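You operate a simulated robot arm through the tools that you are given. There is no shell and no other tool.

Carry out the task below with a simulated robot arm. There is one attempt and no reset: what you move stays moved.

## Task
Check the two white discs under VIOLET; put the one that glows on the HOLD mat.
Fine: shutter down while VIOLET is on; lamps off before the shutter goes up again.

The check looks at the end state, three seconds after you hand in, the way a careful person would. Anything else that was tipped, shoved, dropped, spilled or broken makes it a failure.

## Robot
A 7-joint arm with a four-finger gripper on a trunk, on a base that moves. Base frame: it is fixed to the floor where the robot stands at the start and does not move with it; the origin is under the middle of the robot, x ahead of it, y to its left, z up. Units: m, degrees, N and s.
With the tool pointing down near the work surface it reaches from about 0.1 to 0.84 m from the robot's upright axis, wherever it stands. Its first joint turns from -69.0 to 172.0 degrees. Places, roughly: HOLD mat [-2.9, 2.5, 0.9]; booth shutter [-2.3, 1.8, 1.4]; disc [-2.25, 1.5, 1]; green-banded disc (6x6x4 cm) [-2.4, 1.7, 1]; lamp selector [-2.3, 1.8, 0.9]; red-banded disc (6x6x4 cm) [-2.3, 1.6, 1]. Payload 3.67 kg.
Tool frame: the origin (TCP) lies between the finger pads and is the grasp point; the fingertips stand 0.028 m ahead of it; z points along the fingers, y is the line along which they close. The gripper opens to 0.112 m; its body begins 0.073 m behind the TCP.
Orientation is told as [roll, pitch, yaw] about the base's x, y, z axes, in that order, counted from this pose: with the fingers straight down and closing along the base's y, the tool's x points along the base's -x, its y along +y and its z along -z.

## Interface
- The arm moves only by the tool send_rows. Its argument "deltas" is a list of rows, each a list of 3 entries, a list of its own where there are three numbers: the shift along the tool's x, y, z in units of 30 mm (1.0 is 30 mm), then the turn, a rotation vector about the tool's x, y, z in units of 5 degrees (1.0 is 5 degrees), then the finger opening in m, from 0 to 0.112. In form: [[[tx, ty, tz], [rx, ry, rz], fingers], ...]. A call has 1 to 20 rows; each row shifts and turns the commanded pose from where the row before left it, along the tool's axes as they then stand. A call with a number of a shift or a turn outside -1 to 1 is refused whole. A row lasts 0.2 s, in which the tool goes at most 0.05 m and 8.6 degrees; a call with a longer step from one row to the next is refused whole, and so is a gripper value outside its range. A pose out of reach is approached as far as the arm can. The call stops where the force on the tool passes 60 N (or 10 N more than at its start, if that is more) or the arm is blocked; 0.2 s more then pass. The fingers move at their own pace (about 0.1025 m/s each) and stop on an object; they squeeze with about 42 N. The grip force told is the motor's: it shows also when the fingers shut on nothing. Time passes only in rows, and 0.2 s behind the last, so rows that do not move let the fingers close. It gives the time, the measured TCP pose, the force on the tool (base axes), the opening and the grip force at its end, in the units of the frame above (readings bear some noise), with the torque about the TCP (base axes, N m) and any sound that the robot's microphone picked up.
- Cameras (640 x 400 px; columns grow to the right, rows downward): "scene" is now at [0.145, -0.0008, 1.3468]; the picture's right is [0.01, -1.00, -0.00], its down [-0.31, -0.00, -0.95] and it looks along [0.95, 0.01, -0.31] (base axes); focal length 249 px, centre (320, 200). "wrist" rides on the gripper at [0.06, -0.018, -0.104] in the tool frame; the picture's right is [0.29, 0.96, 0.00], its down [-0.80, 0.24, -0.55] and it looks along [-0.53, 0.16, 0.83] (tool axes); focal length 234 px, centre (320, 200). There is no depth. A picture from a camera that has moved, and an enlarged one, comes with that camera's place and axes in the base frame and with its lens.
- capture(camera): a new picture of that camera. It takes no simulated time.
- lift_body(by): slides the trunk up (or, below 0, down) by that many m; the arm and the scene camera ride with it, the base frame stays. It gives what a move gives, with no picture.
- drive_base(legs): drives the robot by 1 to 6 legs, each [ahead, turn to the left] in m and degrees, along the robot's own axes; the way and the turn of a leg run together, so that a leg with both is an arc; at most 1.5 m and 180 degrees a leg. The arm and the cameras ride along, it lands a little off, and it stops where it bumps. It gives what a move gives.
- pan_tilt(pan, tilt): turns the head with the scene camera to pan (to the left, within 86 degrees either way) and tilt (down, from -29 to 69), counted from straight ahead of the robot. It gives what a move gives.
- close_up(camera, box): a new picture of the part [left, top, right, bottom] of that camera's present view, enlarged. It takes no simulated time.
- hand_in(): hands the job in; it is judged then, once.

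Places have to be worked out from the pictures, the camera data and where the tool is seen. Open the gripper and draw the arm clear of the work before you hand the job in, unless the task says otherwise.

The tools are called as a command line: name --argument value ..., lists and objects as JSON in quotes. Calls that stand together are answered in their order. send_rows: Moves the arm, as the interface text tells. Its arguments: {"type":"object","properties":{"deltas":{"type":"array"}},"required":["deltas"]} The other tools are called the same way: lift_body (by) moves the trunk up or down; drive_base (legs) drives the base; pan_tilt (pan, tilt) turns the head that bears the scene camera; capture (camera) takes a picture; close_up (camera, box) takes an enlarged picture of a part of a camera's view; hand_in () hands the job in.

At the start:

```text
time: 0.0
tool_pos: [0.637, -0.0148, 1.1417]
tcp_rot: [0.0, -0.1, 0.0]
ft_force: [-1.0, -0.3, -0.2]
wrist_torque: [0.02, 0.01, 0.04]
finger_gap: 0.1123
gripper_force: 0.2
trunk travel left (down, up): [-0.45, 0.39]
robot x, y, heading: [-0.0016, 0.0024, 0.1]
head pan, tilt (commanded): [0.3, 18.2]
```

scene: 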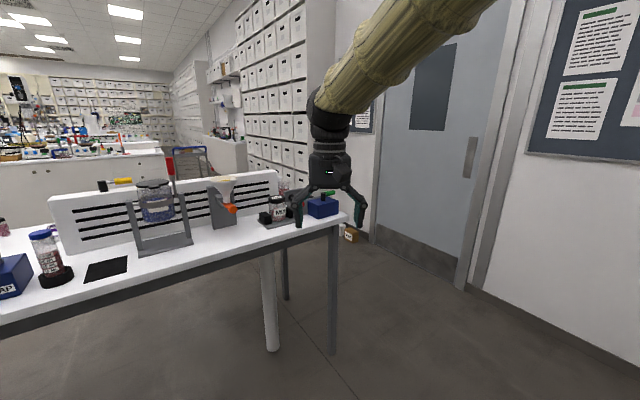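
wrist: 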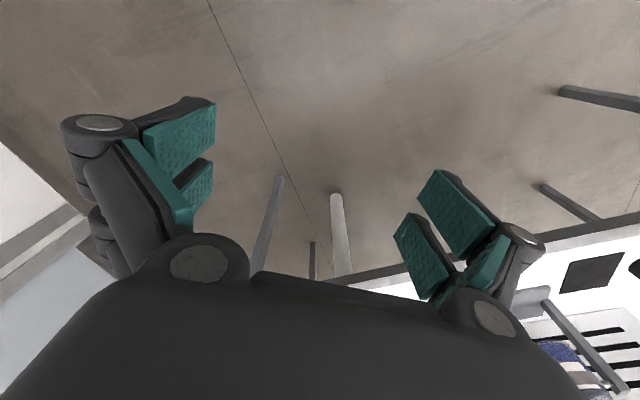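

The workbench is ahead, but the booth is told to be behind me to the left around [-2.3, 1.8]. I turn the head left as far as it goes to look for it.

pan_tilt --pan 86 --tilt 15

capture --camera "scene"

```text
time: 1.6
tool_pos: [0.6344, -0.0156, 1.1421]
tcp_rot: [0.0, 0.0, -0.1]
ft_force: [-0.2, 0.5, 0.0]
wrist_torque: [0.01, -0.02, 0.06]
finger_gap: 0.1121
gripper_force: 0.0
trunk travel left (down, up): [-0.45, 0.39]
robot x, y, heading: [-0.0003, 0.0007, -0.1]
head pan, tilt (commanded): [85.9, 15.0]
```

```text
taken
camera scene: at [0.0584, 0.0918, 1.3521], right [1.0, -0.07, 0.0], down [-0.02, -0.26, -0.97], along [0.07, 0.96, -0.26], focal length 249 px, centre (320, 200)
```

scene: 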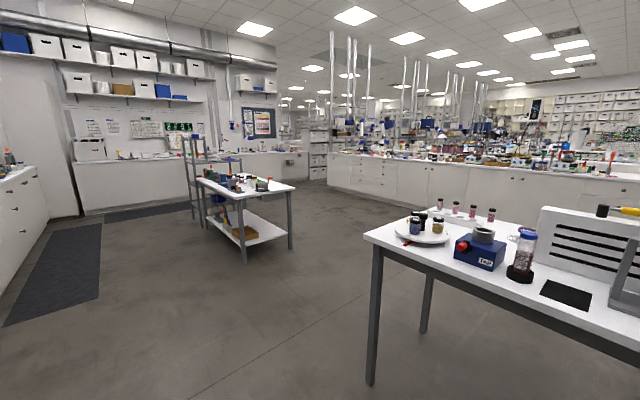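

The table ahead is about 0.95 m off at the nearest, so turning on the spot leaves the arm clear. I turn left by 110° and look toward the booth.

drive_base --legs '[[0, 110]]'

pan_tilt --pan 35 --tilt 15

capture --camera "scene"

```text
time: 6.7
tool_pos: [-0.2333, 0.5911, 1.1417]
tcp_rot: [-0.1, 0.0, 113.1]
ft_force: [0.3, -0.4, 0.0]
wrist_torque: [-0.03, -0.01, 0.0]
finger_gap: 0.1123
gripper_force: 0.1
trunk travel left (down, up): [-0.45, 0.39]
robot x, y, heading: [-0.0002, -0.0007, 112.8]
head pan, tilt (commanded): [85.9, 15.0]
```

```text
time: 7.9
tool_pos: [-0.234, 0.5911, 1.143]
tcp_rot: [0.0, 0.0, 113.0]
ft_force: [-0.2, 0.2, -0.4]
wrist_torque: [0.01, -0.04, 0.0]
finger_gap: 0.112
gripper_force: 0.1
trunk travel left (down, up): [-0.45, 0.39]
robot x, y, heading: [0.0028, 0.0008, 112.9]
head pan, tilt (commanded): [35.0, 15.0]
```

```text
taken
camera scene: at [-0.097, 0.0948, 1.3521], right [0.53, 0.85, 0.0], down [0.22, -0.14, -0.97], along [-0.82, 0.51, -0.26], focal length 249 px, centre (320, 200)
```

scene: 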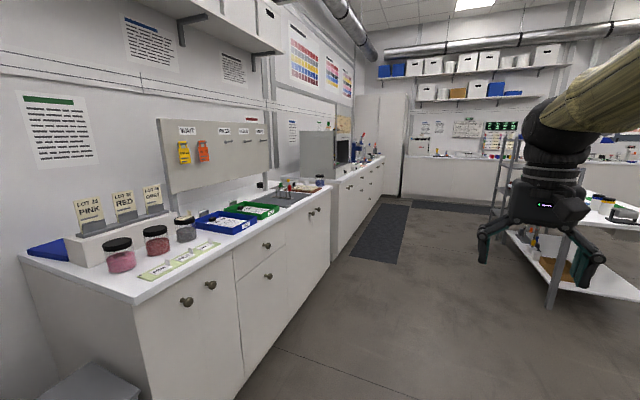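

The grey box on the far counter, around column 325, looks like the booth. I enlarge that part.

close_up --camera "scene" --box '[260, 100, 420, 220]'

```text
3.33 times, centred on (340, 160) of scene
camera zoom: at [-0.097, 0.0948, 1.3521], right [0.53, 0.85, 0.0], down [0.22, -0.14, -0.97], along [-0.82, 0.51, -0.26], focal length 831 px, centre (253, 333)
```

zoom: 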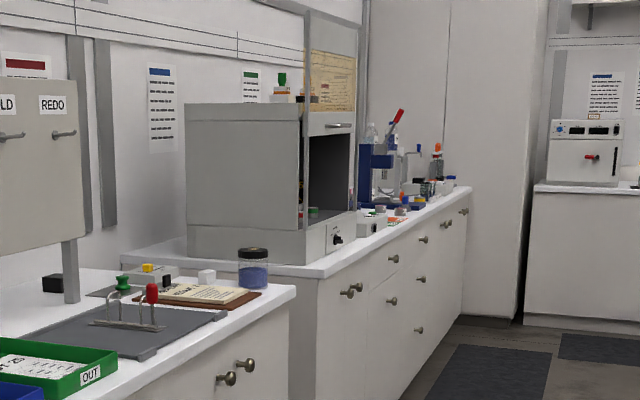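

The booth stands on the far left counter: its shutter is up and its lamp selector sits low on the front panel. The aisle in front of it is about 1.45 m wide. I draw the arm in before driving along it.

send_rows --deltas '[[[1, 0, 0], [0, 0, 0], 0.112], [[1, 0, 0], [0, 0, 0], 0.112], [[1, 0, 0], [0, 0, 0], 0.112], [[1, 0, 0], [0, 0, 0], 0.112], [[1, 0, 0], [0, 0, 0], 0.112], [[1, 0, 0], [0, 0, 0], 0.112], [[1, 0, 0], [0, 0, 0], 0.112], [[1, 0, 0], [0, 0, 0], 0.112], [[1, 0, 0], [0, 0, 0], 0.112]]'

drive_base --legs '[[0, 13], [1.2, 0]]'

pan_tilt --pan 45 --tilt 18

capture --camera "scene"

```text
time: 9.9
tool_pos: [-0.1282, 0.3431, 1.142]
tcp_rot: [0.1, 0.0, 113.1]
ft_force: [-0.2, 0.3, 0.5]
wrist_torque: [-0.04, 0.02, 0.01]
finger_gap: 0.1119
gripper_force: 0.0
trunk travel left (down, up): [-0.45, 0.39]
robot x, y, heading: [0.0018, 0.0016, 112.8]
head pan, tilt (commanded): [35.0, 15.0]
```

```text
time: 16.9
tool_pos: [-0.9269, 1.2921, 1.1427]
tcp_rot: [0.0, 0.1, 126.5]
ft_force: [-0.6, 0.7, 0.5]
wrist_torque: [0.0, -0.01, 0.0]
finger_gap: 0.1119
gripper_force: 0.0
trunk travel left (down, up): [-0.45, 0.39]
robot x, y, heading: [-0.7236, 0.9879, 126.2]
head pan, tilt (commanded): [35.0, 15.0]
```

```text
time: 17.6
tool_pos: [-0.9266, 1.2916, 1.1411]
tcp_rot: [0.0, -0.1, 126.4]
ft_force: [-0.2, 0.2, 0.1]
wrist_torque: [0.0, -0.06, -0.01]
finger_gap: 0.112
gripper_force: 0.0
trunk travel left (down, up): [-0.45, 0.39]
robot x, y, heading: [-0.7189, 0.9893, 126.6]
head pan, tilt (commanded): [45.0, 18.0]
```

```text
taken
camera scene: at [-0.8409, 1.0415, 1.3472], right [0.15, 0.99, 0.0], down [0.31, -0.05, -0.95], along [-0.94, 0.14, -0.31], focal length 249 px, centre (320, 200)
```

scene: 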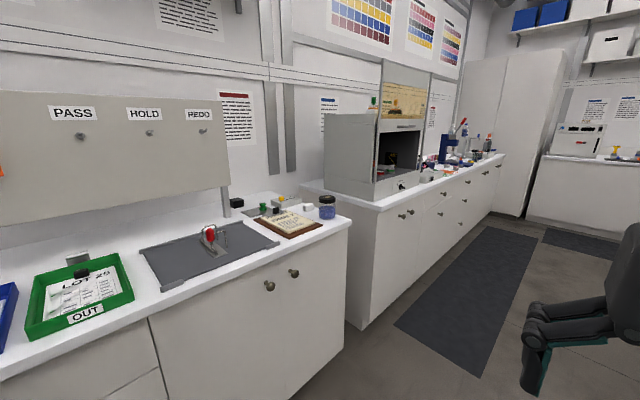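

close_up --camera "scene" --box '[310, 50, 510, 210]'

```text
2.50 times, centred on (410, 130) of scene
camera zoom: at [-0.8409, 1.0415, 1.3472], right [0.15, 0.99, 0.0], down [0.31, -0.05, -0.95], along [-0.94, 0.14, -0.31], focal length 623 px, centre (95, 375)
```

zoom: 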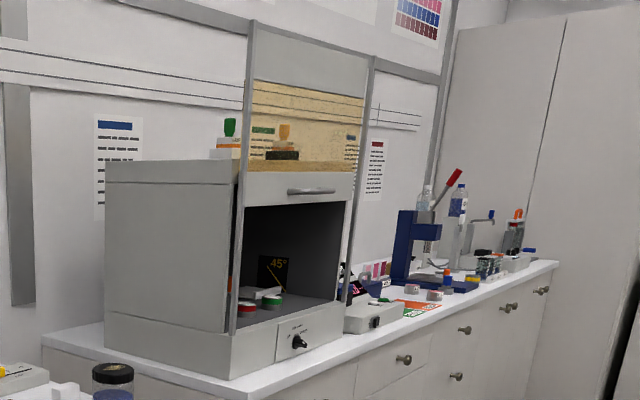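

The booth's front bottom edge runs from about (-2.13, 1.55) to (-2.40, 1.98). Two discs, one red-banded and one green-banded, sit inside, the shutter with its handle bar is up, and a selector is on the lower panel. I drive on until I am abreast of it and turn to face it.

drive_base --legs '[[1.5, 0], [0, 88]]'

pan_tilt --pan 0 --tilt 20

capture --camera "scene"

```text
time: 28.8
tool_pos: [-1.9184, 1.9975, 1.1426]
tcp_rot: [-0.1, -0.1, -145.2]
ft_force: [0.5, -0.4, -0.4]
wrist_torque: [0.05, -0.01, 0.0]
finger_gap: 0.1118
gripper_force: 0.2
trunk travel left (down, up): [-0.45, 0.39]
robot x, y, heading: [-1.6094, 2.1877, -145.1]
head pan, tilt (commanded): [45.0, 18.0]
```

```text
time: 29.9
tool_pos: [-1.9196, 1.9985, 1.1416]
tcp_rot: [0.0, 0.0, -145.3]
ft_force: [0.7, 0.6, -0.5]
wrist_torque: [0.0, 0.01, 0.0]
finger_gap: 0.1121
gripper_force: 0.1
trunk travel left (down, up): [-0.45, 0.39]
robot x, y, heading: [-1.6095, 2.1919, -145.3]
head pan, tilt (commanded): [0.0, 20.0]
```

```text
taken
camera scene: at [-1.7262, 2.1123, 1.3439], right [-0.57, 0.82, 0.0], down [0.28, 0.19, -0.94], along [-0.77, -0.54, -0.34], focal length 249 px, centre (320, 200)
```

scene: 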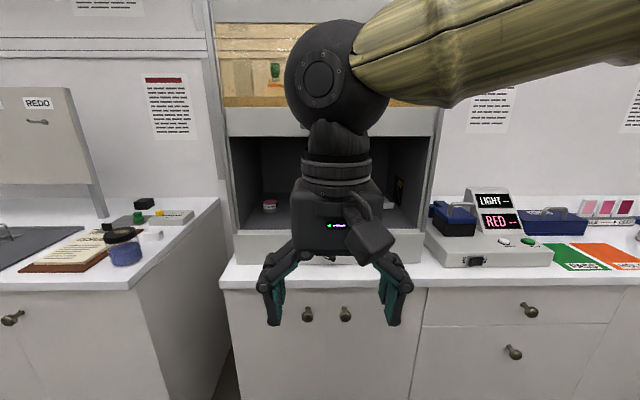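

The arm hides the opening of the booth. I shift it to the robot's right and tilt the head to see the inside, the panel and the labels.

send_rows --deltas '[[[0, -1, 0], [0, 0, 0], 0.112], [[0, -1, 0], [0, 0, 0], 0.112], [[0, -1, 0], [0, 0, 0], 0.112], [[0, -1, 0], [0, 0, 0], 0.112], [[0, -1, 0], [0, 0, 0], 0.112], [[0, -1, 0], [0, 0, 0], 0.112], [[0, -1, 0], [0, 0, 0], 0.112], [[0, -1, 0], [0, 0, 0], 0.112], [[0, -1, 0], [0, 0, 0], 0.112], [[0, -1, 0], [0, 0, 0], 0.112]]'

capture --camera "scene"

```text
time: 32.1
tool_pos: [-2.0925, 2.2458, 1.1406]
tcp_rot: [0.1, 0.0, -145.2]
ft_force: [0.5, 0.5, 0.6]
wrist_torque: [-0.06, -0.02, -0.02]
finger_gap: 0.1119
gripper_force: 0.0
trunk travel left (down, up): [-0.45, 0.39]
robot x, y, heading: [-1.6099, 2.1918, -145.3]
head pan, tilt (commanded): [0.0, 20.0]
```

```text
taken
camera scene: at [-1.7277, 2.1141, 1.344], right [-0.57, 0.82, 0.0], down [0.28, 0.19, -0.94], along [-0.77, -0.54, -0.34], focal length 249 px, centre (320, 200)
```

scene: 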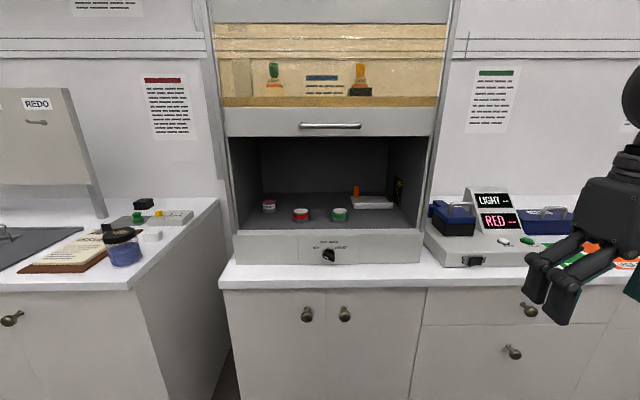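

Now the booth is in plain view: there are three discs inside and a knob on the panel. I enlarge the inside, the knob panel and the right-hand counter.

close_up --camera "scene" --box '[225, 170, 425, 270]'

close_up --camera "scene" --box '[295, 230, 365, 270]'

close_up --camera "scene" --box '[420, 170, 640, 280]'

close_up --camera "scene" --box '[200, 0, 460, 140]'

```text
3.20 times, centred on (325, 220) of scene
camera zoom: at [-1.7277, 2.1141, 1.344], right [-0.57, 0.82, 0.0], down [0.28, 0.19, -0.94], along [-0.77, -0.54, -0.34], focal length 798 px, centre (304, 136)
```

zoom: 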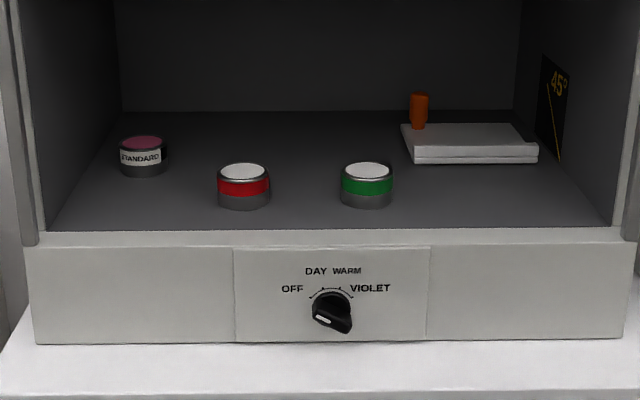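

```text
9.14 times, centred on (330, 250) of scene
camera zoom: at [-1.7277, 2.1141, 1.344], right [-0.57, 0.82, 0.0], down [0.28, 0.19, -0.94], along [-0.77, -0.54, -0.34], focal length 2279 px, centre (229, -257)
```

zoom: 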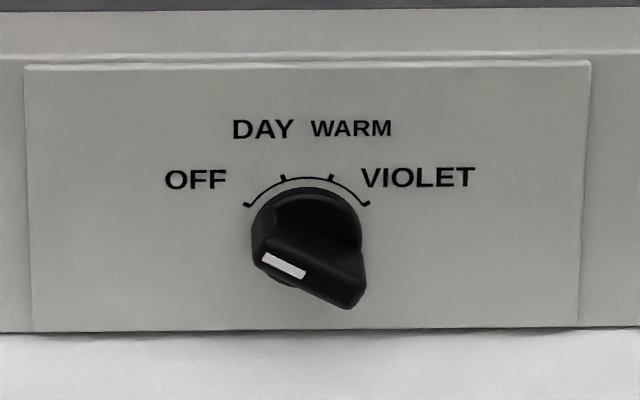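

```text
2.91 times, centred on (530, 225) of scene
camera zoom: at [-1.7277, 2.1141, 1.344], right [-0.57, 0.82, 0.0], down [0.28, 0.19, -0.94], along [-0.77, -0.54, -0.34], focal length 725 px, centre (-291, 127)
```

zoom: 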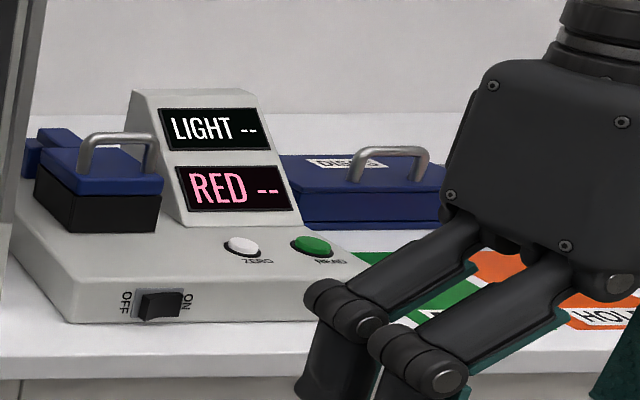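

```text
2.46 times, centred on (330, 70) of scene
camera zoom: at [-1.7277, 2.1141, 1.344], right [-0.57, 0.82, 0.0], down [0.28, 0.19, -0.94], along [-0.77, -0.54, -0.34], focal length 614 px, centre (295, 520)
```

zoom: 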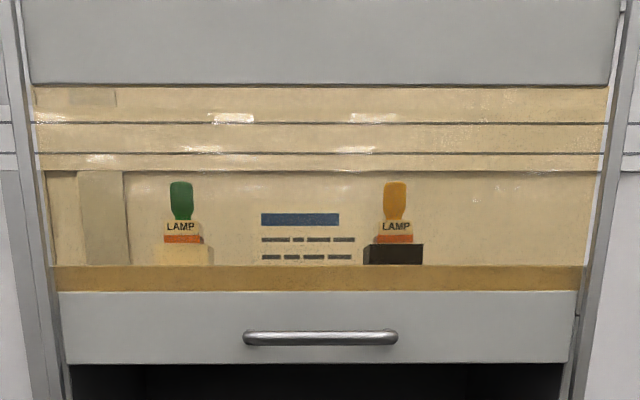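

The knob's pointer is at OFF (10 o'clock), and VIOLET lies 120° clockwise of it. The two white discs wear red and green bands, the third is the pink STANDARD, and the HOLD card looks orange, off to the right. I raise the trunk for a second viewpoint to fix the geometry.

lift_body --by 0.25

capture --camera "scene"

close_up --camera "scene" --box '[220, 200, 420, 325]'

pan_tilt --pan 0 --tilt 60

capture --camera "scene"

```text
time: 34.7
tool_pos: [-2.0911, 2.2452, 1.3911]
tcp_rot: [0.0, -0.1, -145.1]
ft_force: [0.7, 0.3, 0.6]
wrist_torque: [0.02, -0.02, -0.01]
finger_gap: 0.1119
gripper_force: 0.1
trunk travel left (down, up): [-0.7, 0.14]
robot x, y, heading: [-1.6094, 2.196, -145.2]
head pan, tilt (commanded): [0.0, 20.0]
```

```text
taken
camera scene: at [-1.7267, 2.1128, 1.5938], right [-0.57, 0.82, 0.0], down [0.28, 0.19, -0.94], along [-0.77, -0.54, -0.34], focal length 249 px, centre (320, 200)
```

scene: 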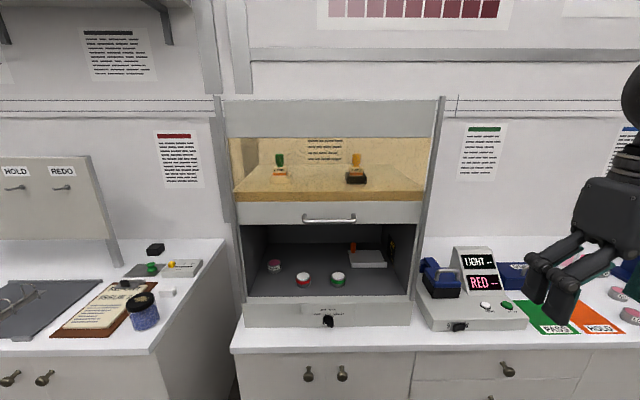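

```text
3.20 times, centred on (320, 262) of scene
camera zoom: at [-1.7267, 2.1128, 1.5938], right [-0.57, 0.82, 0.0], down [0.28, 0.19, -0.94], along [-0.77, -0.54, -0.34], focal length 798 px, centre (320, 0)
```

zoom: 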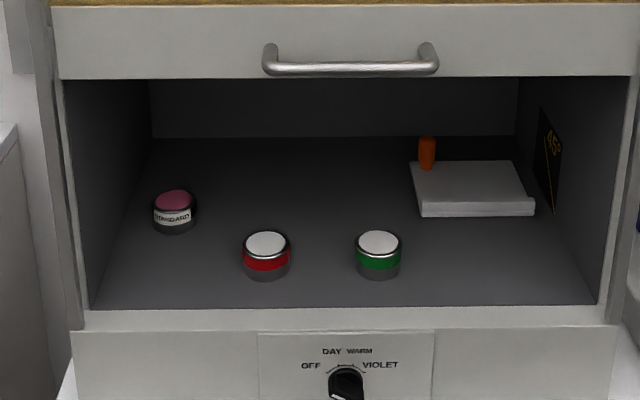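

```text
time: 35.8
tool_pos: [-2.0899, 2.244, 1.392]
tcp_rot: [0.0, -0.1, -145.2]
ft_force: [0.1, -0.7, 0.3]
wrist_torque: [0.0, 0.01, 0.02]
finger_gap: 0.1118
gripper_force: 0.0
trunk travel left (down, up): [-0.7, 0.14]
robot x, y, heading: [-1.6121, 2.1949, -145.3]
head pan, tilt (commanded): [0.0, 60.0]
```

```text
taken
camera scene: at [-1.7048, 2.1278, 1.5358], right [-0.57, 0.82, 0.0], down [0.71, 0.49, -0.5], along [-0.41, -0.29, -0.87], focal length 249 px, centre (320, 200)
```

scene: 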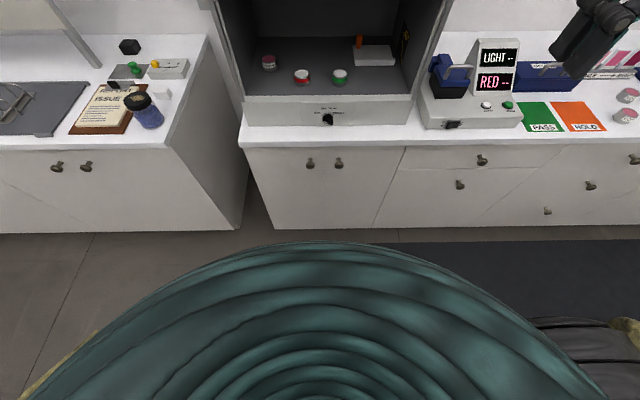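

The trunk is high and everything is in sight. I take tighter close-ups from here to triangulate the knob, handle and discs accurately.

close_up --camera "scene" --box '[280, 90, 380, 150]'

close_up --camera "scene" --box '[240, 30, 440, 155]'

close_up --camera "scene" --box '[420, 30, 640, 150]'

```text
6.40 times, centred on (330, 120) of scene
camera zoom: at [-1.7048, 2.1278, 1.5358], right [-0.57, 0.82, 0.0], down [0.71, 0.49, -0.5], along [-0.41, -0.29, -0.87], focal length 1595 px, centre (256, 712)
```

zoom: 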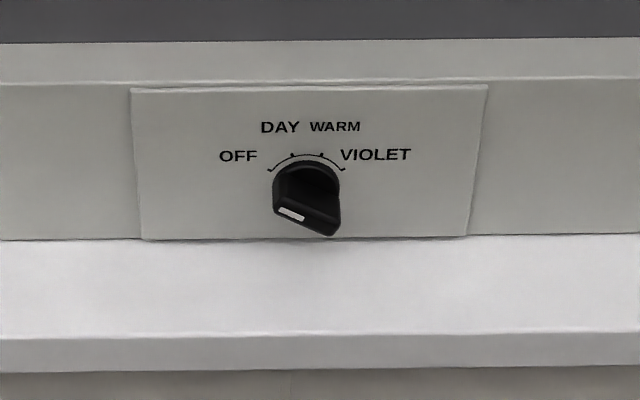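

```text
3.20 times, centred on (340, 92) of scene
camera zoom: at [-1.7048, 2.1278, 1.5358], right [-0.57, 0.82, 0.0], down [0.71, 0.49, -0.5], along [-0.41, -0.29, -0.87], focal length 798 px, centre (256, 544)
```

zoom: 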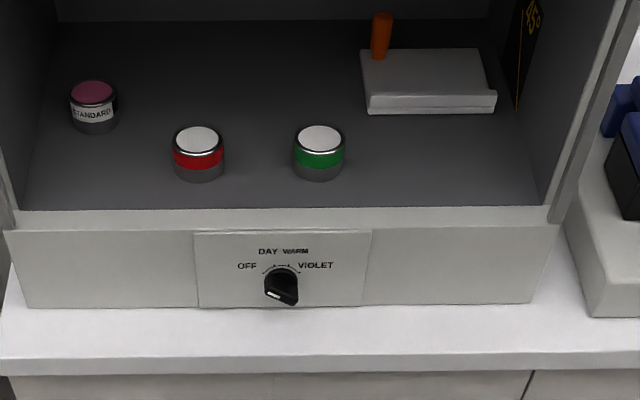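

```text
2.91 times, centred on (530, 90) of scene
camera zoom: at [-1.7048, 2.1278, 1.5358], right [-0.57, 0.82, 0.0], down [0.71, 0.49, -0.5], along [-0.41, -0.29, -0.87], focal length 725 px, centre (-291, 520)
```

zoom: 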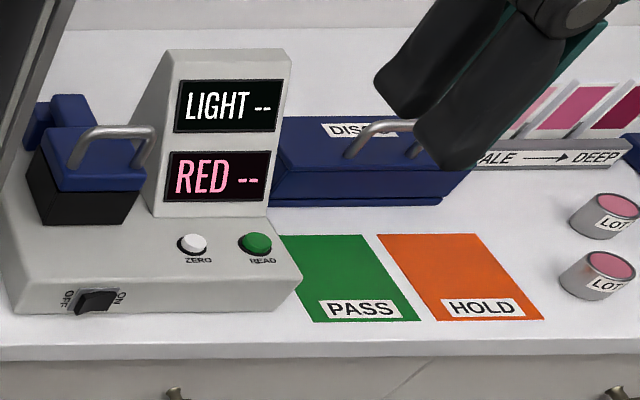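

The HOLD mat is the orange one at about (-2.88, 2.50). For more exact heights I take matching close-ups at one tilt from two trunk heights, this high one first.

pan_tilt --pan 0 --tilt 38

close_up --camera "scene" --box '[220, 100, 420, 225]'

close_up --camera "scene" --box '[280, 180, 380, 240]'

lift_body --by -0.35

close_up --camera "scene" --box '[220, 50, 420, 175]'

close_up --camera "scene" --box '[280, 100, 380, 160]'

capture --camera "scene"

```text
time: 36.6
tool_pos: [-2.09, 2.2441, 1.3911]
tcp_rot: [0.0, 0.0, -145.1]
ft_force: [0.0, -0.2, -0.2]
wrist_torque: [0.01, -0.02, -0.03]
finger_gap: 0.1121
gripper_force: 0.1
trunk travel left (down, up): [-0.7, 0.14]
robot x, y, heading: [-1.6114, 2.1902, -145.4]
head pan, tilt (commanded): [0.0, 38.0]
```

```text
3.20 times, centred on (320, 162) of scene
camera zoom: at [-1.7209, 2.1166, 1.5654], right [-0.57, 0.82, 0.0], down [0.51, 0.35, -0.79], along [-0.65, -0.45, -0.62], focal length 798 px, centre (320, 320)
```

zoom: 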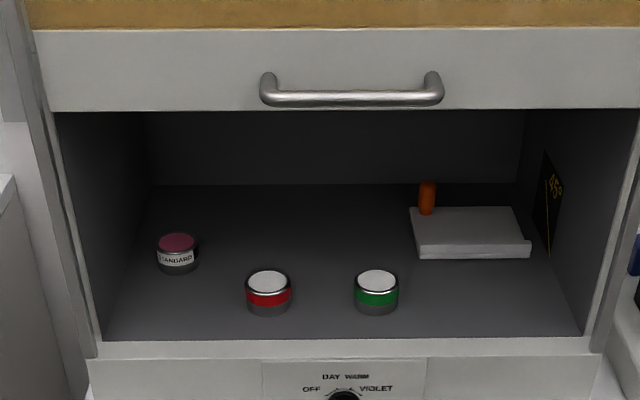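

```text
6.40 times, centred on (330, 210) of scene
camera zoom: at [-1.7209, 2.1166, 1.5654], right [-0.57, 0.82, 0.0], down [0.51, 0.35, -0.79], along [-0.65, -0.45, -0.62], focal length 1595 px, centre (256, 136)
```

zoom: 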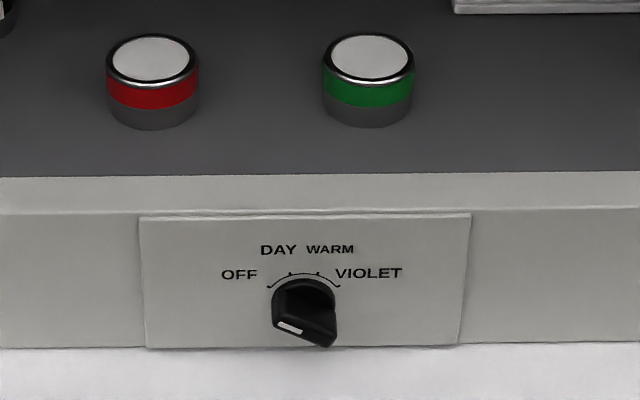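

```text
time: 40.0
tool_pos: [-2.0913, 2.2431, 1.0412]
tcp_rot: [-0.1, 0.0, -145.2]
ft_force: [0.2, 0.9, -0.3]
wrist_torque: [-0.02, 0.01, -0.02]
finger_gap: 0.1121
gripper_force: 0.0
trunk travel left (down, up): [-0.35, 0.49]
robot x, y, heading: [-1.6087, 2.1904, -145.3]
head pan, tilt (commanded): [0.0, 38.0]
```

```text
3.20 times, centred on (320, 112) of scene
camera zoom: at [-1.7207, 2.1164, 1.2156], right [-0.57, 0.82, 0.0], down [0.51, 0.35, -0.79], along [-0.65, -0.45, -0.62], focal length 798 px, centre (320, 480)
```

zoom: 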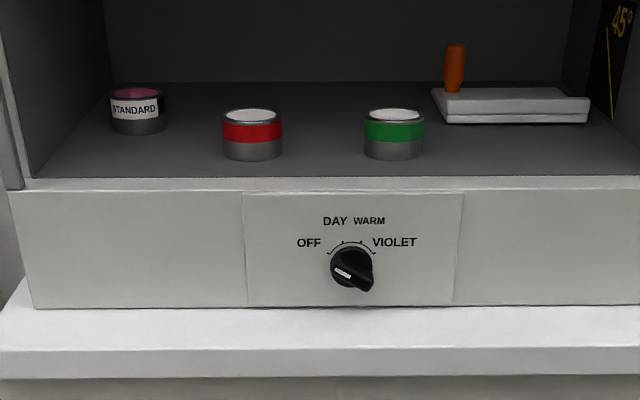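

```text
6.40 times, centred on (330, 130) of scene
camera zoom: at [-1.7207, 2.1164, 1.2156], right [-0.57, 0.82, 0.0], down [0.51, 0.35, -0.79], along [-0.65, -0.45, -0.62], focal length 1595 px, centre (256, 648)
```

zoom: 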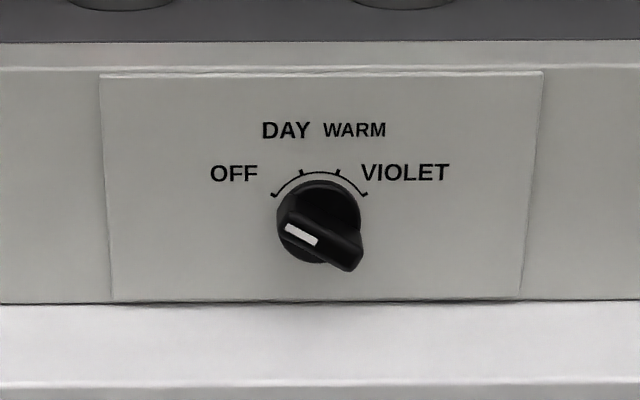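

```text
taken
camera scene: at [-1.7207, 2.1164, 1.2156], right [-0.57, 0.82, 0.0], down [0.51, 0.35, -0.79], along [-0.65, -0.45, -0.62], focal length 249 px, centre (320, 200)
```

scene: 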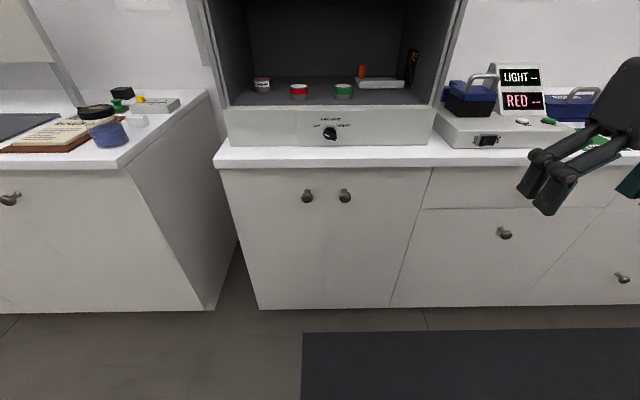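

From the two heights I get: counter top z≈0.90 with its edge 0.71 m ahead of the robot axis, panel face 0.785 m ahead, and knob axis z≈0.938 at (-2.271, 1.768). The shutter handle bar is at z≈1.306, 0.76 m ahead. I raise the trunk and bring the arm in front of the handle, still well short of it.

lift_body --by 0.26

send_rows --deltas '[[[-0.7, 1, 0], [0, 0, 0], 0.112], [[-0.7, 1, 0], [0, 0, 0], 0.112], [[-0.7, 1, 0], [0, 0, 0], 0.112], [[-0.7, 1, 0], [0, 0, 0], 0.112], [[-0.7, 1, 0], [0, 0, 0], 0.112], [[-0.7, 1, 0], [0, 0, 0], 0.112], [[-0.7, 1, 0], [0, 0, 0], 0.112], [[-0.7, 1, 0], [0, 0, 0], 0.112], [[-0.7, 1, 0], [0, 0, 0], 0.112], [[-0.7, 0.7, 0], [0, 0, 0], 0.112]]'

send_rows --deltas '[[[0, 0, 0], [0, -1, 0], 0.112], [[0, 0, 0], [0, -1, 0], 0.112], [[0, 0, 0], [0, -1, 0], 0.112], [[0, 0, 0], [0, -1, 0], 0.112], [[0, 0, 0], [0, -1, 0], 0.112], [[0, 0, 0], [0, -1, 0], 0.112], [[0, 0, 0], [0, -1, 0], 0.112], [[0, 0, 0], [0, -1, 0], 0.112], [[0, 0, 0], [0, -1, 0], 0.112]]'

pan_tilt --pan 0 --tilt 25

capture --camera "scene"

capture --camera "wrist"

```text
time: 42.7
tool_pos: [-2.0908, 2.2445, 1.3022]
tcp_rot: [0.1, 0.0, -145.1]
ft_force: [-0.2, 0.3, -1.2]
wrist_torque: [-0.03, 0.0, 0.01]
finger_gap: 0.1121
gripper_force: 0.1
trunk travel left (down, up): [-0.61, 0.23]
robot x, y, heading: [-1.6106, 2.197, -145.5]
head pan, tilt (commanded): [0.0, 38.0]
```

```text
time: 44.9
tool_pos: [-2.0978, 1.8836, 1.3028]
tcp_rot: [0.0, 0.0, -145.2]
ft_force: [0.3, -0.4, -0.3]
wrist_torque: [0.04, 0.02, -0.02]
finger_gap: 0.1121
gripper_force: 0.2
trunk travel left (down, up): [-0.61, 0.23]
robot x, y, heading: [-1.6112, 2.1954, -145.3]
head pan, tilt (commanded): [0.0, 38.0]
```

```text
time: 46.9
tool_pos: [-2.0978, 1.8863, 1.3016]
tcp_rot: [0.1, -45.2, -145.2]
ft_force: [-0.4, 0.6, -1.3]
wrist_torque: [0.0, 0.03, 0.01]
finger_gap: 0.1119
gripper_force: 0.1
trunk travel left (down, up): [-0.61, 0.23]
robot x, y, heading: [-1.6105, 2.1964, -145.5]
head pan, tilt (commanded): [0.0, 38.0]
```

```text
time: 47.7
tool_pos: [-2.0977, 1.8848, 1.3025]
tcp_rot: [0.0, -44.9, -145.4]
ft_force: [-0.3, 0.2, 0.7]
wrist_torque: [-0.01, -0.02, 0.0]
finger_gap: 0.112
gripper_force: 0.1
trunk travel left (down, up): [-0.61, 0.23]
robot x, y, heading: [-1.6094, 2.1943, -145.3]
head pan, tilt (commanded): [0.0, 25.0]
```

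```text
taken
camera scene: at [-1.7255, 2.113, 1.4958], right [-0.57, 0.82, 0.0], down [0.35, 0.24, -0.91], along [-0.74, -0.52, -0.42], focal length 249 px, centre (320, 200)
```

scene: 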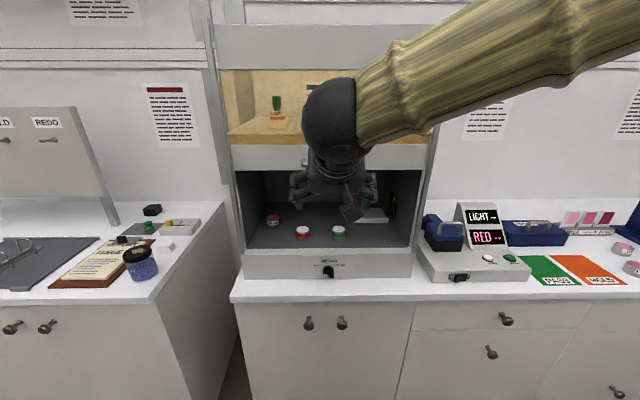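

```text
taken
camera wrist: at [-2.0128, 1.9664, 1.3326], right [0.71, -0.67, -0.2], down [-0.01, -0.29, 0.96], along [-0.7, -0.68, -0.21], focal length 234 px, centre (320, 200)
```

wrist: 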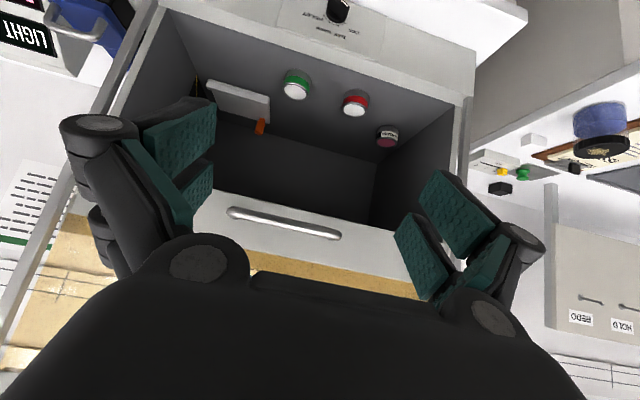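

The tool is at 45° and centred on the handle line, about 0.19 m short of it. I bring it to horizontal, then roll it by 90° so the fingers close vertically around the bar.

send_rows --deltas '[[[0, 0, 0], [0, -1, 0], 0.112], [[0, 0, 0], [0, -1, 0], 0.112], [[0, 0, 0], [0, -1, 0], 0.112], [[0, 0, 0], [0, -1, 0], 0.112], [[0, 0, 0], [0, -1, 0], 0.112], [[0, 0, 0], [0, -1, 0], 0.112], [[0, 0, 0], [0, -1, 0], 0.112], [[0, 0, 0], [0, -1, 0], 0.112], [[0, 0, 0], [0, -1, 0], 0.112]]'

capture --camera "scene"

capture --camera "wrist"

```text
time: 49.7
tool_pos: [-2.0982, 1.8774, 1.3056]
tcp_rot: [-125.8, -90.0, -19.5]
ft_force: [0.1, -0.9, 0.7]
wrist_torque: [0.01, 0.0, 0.0]
finger_gap: 0.1119
gripper_force: 0.1
out of reach, approached as far as the arm can: row 9
trunk travel left (down, up): [-0.61, 0.23]
robot x, y, heading: [-1.6122, 2.197, -145.3]
head pan, tilt (commanded): [0.0, 25.0]
```

```text
taken
camera scene: at [-1.7252, 2.1115, 1.4958], right [-0.57, 0.82, 0.0], down [0.35, 0.24, -0.91], along [-0.74, -0.52, -0.42], focal length 249 px, centre (320, 200)
```

scene: 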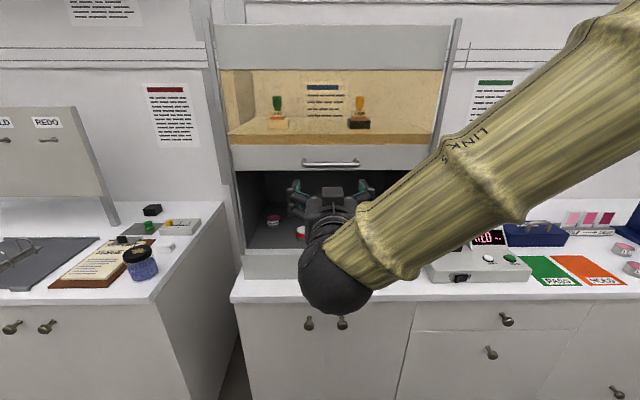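

```text
taken
camera wrist: at [-2.0239, 1.9517, 1.2444], right [0.55, -0.79, -0.29], down [0.59, 0.12, 0.8], along [-0.59, -0.61, 0.53], focal length 234 px, centre (320, 200)
```

wrist: 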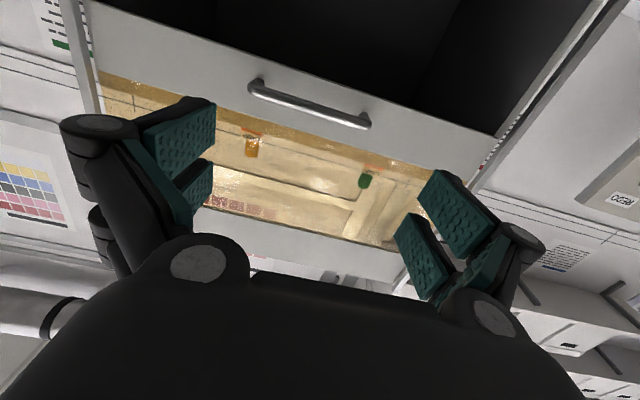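

The last 5° of pitch was beyond the arm's range, so I back off by 15° and then roll the tool about its own axis to see whether closing vertically can be reached.

send_rows --deltas '[[[0, 0, 0], [0, 1, 0], 0.112], [[0, 0, 0], [0, 1, 0], 0.112], [[0, 0, 0], [0, 1, 0], 0.112], [[0, 0, 0], [0, 0, 1], 0.112], [[0, 0, 0], [0, 0, 1], 0.112], [[0, 0, 0], [0, 0, 1], 0.112], [[0, 0, 0], [0, 0, 1], 0.112], [[0, 0, 0], [0, 0, 1], 0.112], [[0, 0, 0], [0, 0, 1], 0.112]]'

capture --camera "scene"

```text
time: 51.7
tool_pos: [-2.0998, 1.8789, 1.3047]
tcp_rot: [61.9, -56.8, 148.8]
ft_force: [-0.3, -0.1, -0.5]
wrist_torque: [0.01, 0.02, 0.01]
finger_gap: 0.112
gripper_force: 0.0
trunk travel left (down, up): [-0.61, 0.23]
robot x, y, heading: [-1.6116, 2.196, -145.5]
head pan, tilt (commanded): [0.0, 25.0]
```

```text
taken
camera scene: at [-1.7258, 2.113, 1.4958], right [-0.57, 0.82, 0.0], down [0.35, 0.24, -0.91], along [-0.74, -0.52, -0.42], focal length 249 px, centre (320, 200)
```

scene: 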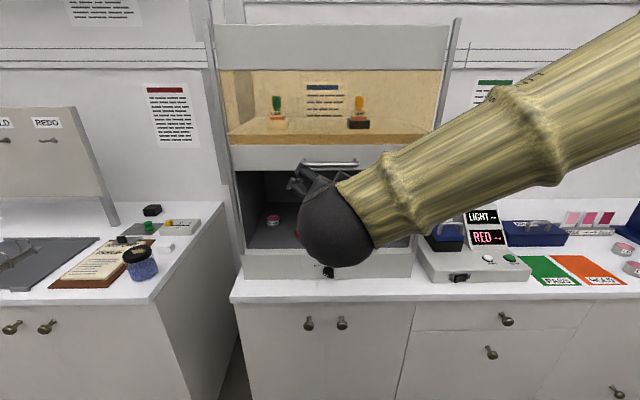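

Rolling in the plus sense works. I carry on to a full 90° roll.

send_rows --deltas '[[[0, 0, 0], [0, 0, 1], 0.112], [[0, 0, 0], [0, 0, 1], 0.112], [[0, 0, 0], [0, 0, 1], 0.112], [[0, 0, 0], [0, 0, 1], 0.112], [[0, 0, 0], [0, 0, 1], 0.112], [[0, 0, 0], [0, 0, 1], 0.112], [[0, 0, 0], [0, 0, 1], 0.112], [[0, 0, 0], [0, 0, 1], 0.112], [[0, 0, 0], [0, 0, 1], 0.112], [[0, 0, 0], [0, 0, 1], 0.112], [[0, 0, 0], [0, 0, 1], 0.112], [[0, 0, 0], [0, 0, 1], 0.112]]'

capture --camera "scene"

capture --camera "wrist"

```text
time: 54.3
tool_pos: [-2.1052, 1.879, 1.305]
tcp_rot: [75.1, 0.2, 125.0]
ft_force: [-0.1, -0.2, 0.2]
wrist_torque: [0.0, -0.03, 0.01]
finger_gap: 0.112
gripper_force: 0.1
out of reach, approached as far as the arm can: row 12
trunk travel left (down, up): [-0.61, 0.23]
robot x, y, heading: [-1.6122, 2.1941, -145.4]
head pan, tilt (commanded): [0.0, 25.0]
```

```text
taken
camera scene: at [-1.7266, 2.1133, 1.4958], right [-0.57, 0.82, 0.0], down [0.35, 0.24, -0.91], along [-0.74, -0.52, -0.42], focal length 249 px, centre (320, 200)
```

scene: 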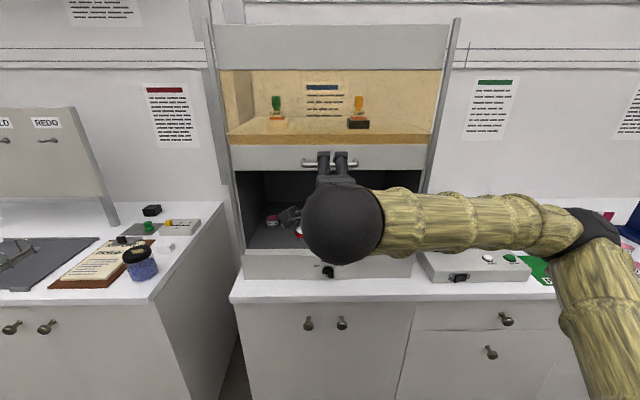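

```text
taken
camera wrist: at [-1.9856, 1.8898, 1.3143], right [-0.04, -0.38, 0.93], down [-0.07, 0.92, 0.37], along [-1.0, -0.05, -0.06], focal length 234 px, centre (320, 200)
```

wrist: 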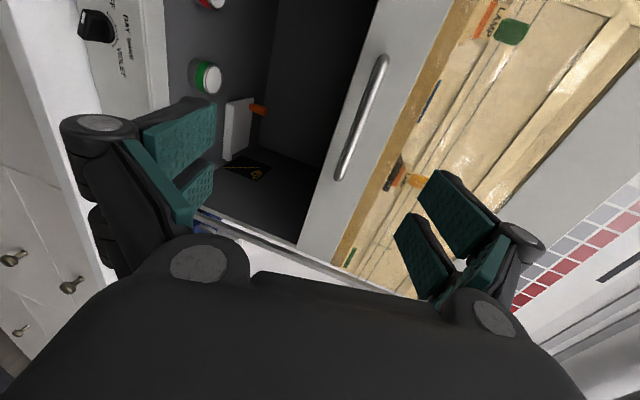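

The fingers now close vertically with the tool 15° below level and lined up with the handle, which is about 0.175 m further. I advance 0.12 m horizontally and check.

send_rows --deltas '[[[0, 0.2588, 0.9659], [0, 0, 0], 0.112], [[0, 0.2588, 0.9659], [0, 0, 0], 0.112], [[0, 0.2588, 0.9659], [0, 0, 0], 0.112], [[0, 0.2588, 0.9659], [0, 0, 0], 0.112]]'

capture --camera "scene"

capture --camera "wrist"

```text
time: 55.3
tool_pos: [-2.2033, 1.8082, 1.3056]
tcp_rot: [75.0, 0.0, 124.8]
ft_force: [-0.1, 0.4, -0.7]
wrist_torque: [0.0, 0.01, -0.02]
finger_gap: 0.112
gripper_force: 0.1
trunk travel left (down, up): [-0.61, 0.23]
robot x, y, heading: [-1.6093, 2.1944, -145.2]
head pan, tilt (commanded): [0.0, 25.0]
```

```text
taken
camera scene: at [-1.7258, 2.1126, 1.4957], right [-0.57, 0.82, 0.0], down [0.35, 0.24, -0.91], along [-0.74, -0.52, -0.42], focal length 249 px, centre (320, 200)
```

scene: 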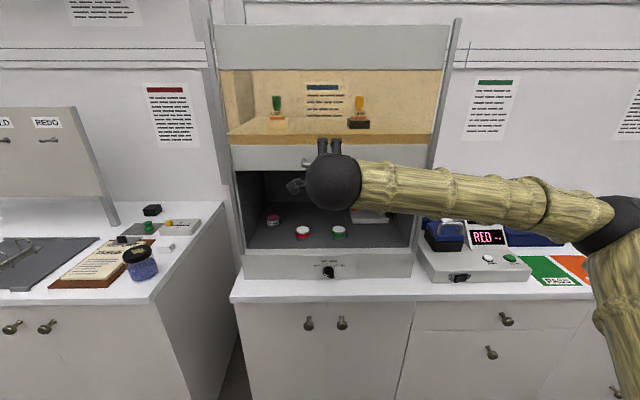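

```text
taken
camera wrist: at [-2.0832, 1.8192, 1.3144], right [-0.04, -0.38, 0.93], down [-0.07, 0.92, 0.37], along [-1.0, -0.05, -0.06], focal length 234 px, centre (320, 200)
```

wrist: 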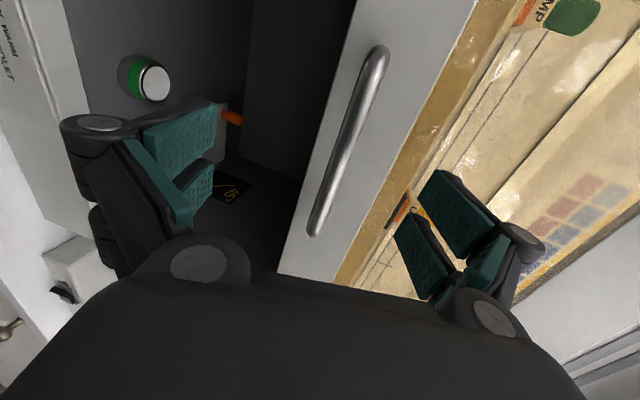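

The wrist view puts the handle at z≈1.308, matching my estimate. I narrow the fingers to 5 cm, go the last 4.6 cm forward, and then close on the bar.

send_rows --deltas '[[[0, 0, 0], [0, 0, 0], 0.05], [[0, 0, 0], [0, 0, 0], 0.05], [[0, 0.26, 0.72], [0, 0, 0], 0.05], [[0, 0.26, 0.72], [0, 0, 0], 0.05]]'

capture --camera "wrist"

capture --camera "scene"

```text
time: 56.3
tool_pos: [-2.2403, 1.7849, 1.3093]
tcp_rot: [74.9, 0.1, 124.8]
ft_force: [0.1, 0.2, 0.0]
wrist_torque: [0.0, 0.02, -0.04]
finger_gap: 0.0498
gripper_force: 0.0
trunk travel left (down, up): [-0.61, 0.23]
robot x, y, heading: [-1.6085, 2.1904, -145.2]
head pan, tilt (commanded): [0.0, 25.0]
```

```text
taken
camera wrist: at [-2.1202, 1.7945, 1.3184], right [-0.04, -0.38, 0.93], down [-0.07, 0.92, 0.37], along [-1.0, -0.05, -0.06], focal length 234 px, centre (320, 200)
```

wrist: 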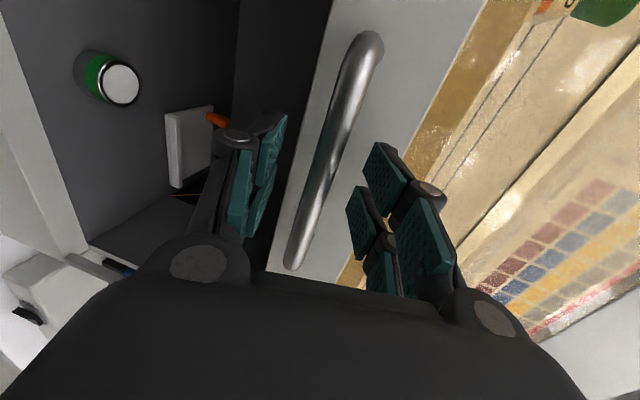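

```text
taken
camera scene: at [-1.7257, 2.1129, 1.4958], right [-0.57, 0.82, 0.0], down [0.35, 0.24, -0.91], along [-0.74, -0.52, -0.42], focal length 249 px, centre (320, 200)
```

scene: 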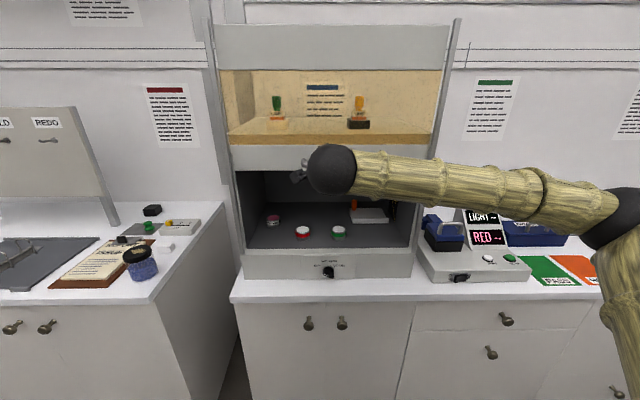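

The bar lies between the finger pairs, about 1 cm ahead of the grasp point. I close the fingers on it.

send_rows --deltas '[[[0, 0.03, 0.15], [0, 0, 0], 0.05], [[0, 0, 0], [0, 0, 0], 0.0], [[0, 0, 0], [0, 0, 0], 0.0], [[0, 0, 0], [0, 0, 0], 0.0]]'

capture --camera "wrist"

```text
time: 57.3
tool_pos: [-2.2446, 1.7814, 1.3073]
tcp_rot: [74.9, 0.0, 124.8]
ft_force: [2.8, 3.9, -10.0]
wrist_torque: [1.11, 0.74, -0.21]
finger_gap: 0.0128
gripper_force: 44.1
trunk travel left (down, up): [-0.61, 0.23]
robot x, y, heading: [-1.6092, 2.1958, -145.5]
head pan, tilt (commanded): [0.0, 25.0]
```

```text
taken
camera wrist: at [-2.1244, 1.7917, 1.317], right [-0.04, -0.38, 0.92], down [-0.07, 0.92, 0.38], along [-1.0, -0.05, -0.06], focal length 234 px, centre (320, 200)
```

wrist: 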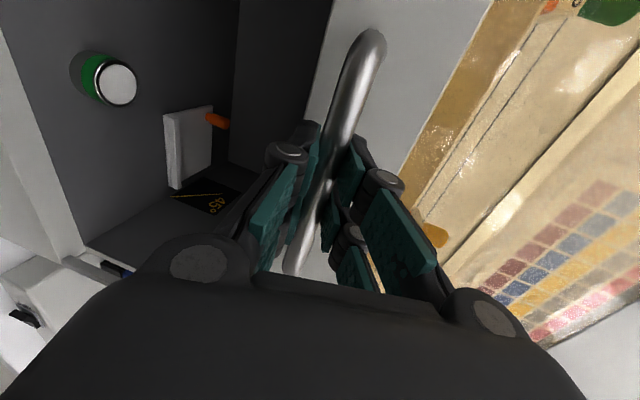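

The bar is gripped (12.8 mm). I pull straight down gently, 5 cm at first, watching the force.

send_rows --deltas '[[[0, -0.322, 0.0863], [0, 0, 0], 0.0], [[0, -0.322, 0.0863], [0, 0, 0], 0.0], [[0, -0.322, 0.0863], [0, 0, 0], 0.0], [[0, -0.322, 0.0863], [0, 0, 0], 0.0], [[0, -0.322, 0.0863], [0, 0, 0], 0.0]]'

capture --camera "scene"

```text
time: 58.5
tool_pos: [-2.2451, 1.7805, 1.2578]
tcp_rot: [74.9, 0.0, 124.9]
ft_force: [4.0, 0.6, -2.1]
wrist_torque: [1.01, 0.66, 0.19]
finger_gap: 0.0129
gripper_force: 44.7
trunk travel left (down, up): [-0.61, 0.23]
robot x, y, heading: [-1.6112, 2.1947, -145.4]
head pan, tilt (commanded): [0.0, 25.0]
```

```text
taken
camera scene: at [-1.7251, 2.1127, 1.4958], right [-0.57, 0.82, 0.0], down [0.35, 0.24, -0.91], along [-0.74, -0.52, -0.42], focal length 249 px, centre (320, 200)
```

scene: 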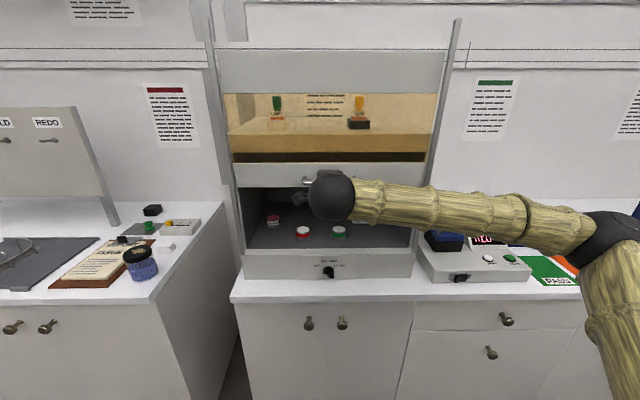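

The shutter slides freely with the handle at a few newtons. I go on down another 10 cm and check the elbow's clearance.

send_rows --deltas '[[[0, -0.322, 0.0863], [0, 0, 0], 0.0], [[0, -0.322, 0.0863], [0, 0, 0], 0.0], [[0, -0.322, 0.0863], [0, 0, 0], 0.0], [[0, -0.322, 0.0863], [0, 0, 0], 0.0], [[0, -0.322, 0.0863], [0, 0, 0], 0.0], [[0, -0.322, 0.0863], [0, 0, 0], 0.0], [[0, -0.322, 0.0863], [0, 0, 0], 0.0], [[0, -0.322, 0.0863], [0, 0, 0], 0.0], [[0, -0.322, 0.0863], [0, 0, 0], 0.0], [[0, -0.322, 0.0863], [0, 0, 0], 0.0]]'

capture --camera "scene"

```text
time: 60.7
tool_pos: [-2.2446, 1.7821, 1.1562]
tcp_rot: [75.1, 0.0, 124.6]
ft_force: [1.4, 5.5, -2.6]
wrist_torque: [1.04, 0.72, 0.26]
finger_gap: 0.0131
gripper_force: 44.9
trunk travel left (down, up): [-0.61, 0.23]
robot x, y, heading: [-1.6089, 2.1945, -145.4]
head pan, tilt (commanded): [0.0, 25.0]
```

```text
taken
camera scene: at [-1.7255, 2.1134, 1.4958], right [-0.57, 0.82, 0.0], down [0.35, 0.24, -0.91], along [-0.74, -0.52, -0.42], focal length 249 px, centre (320, 200)
```

scene: 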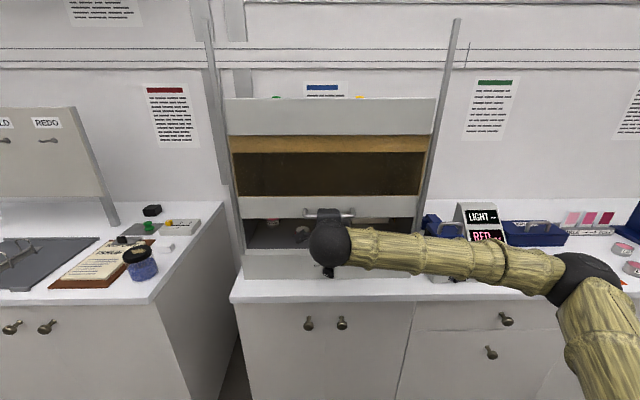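

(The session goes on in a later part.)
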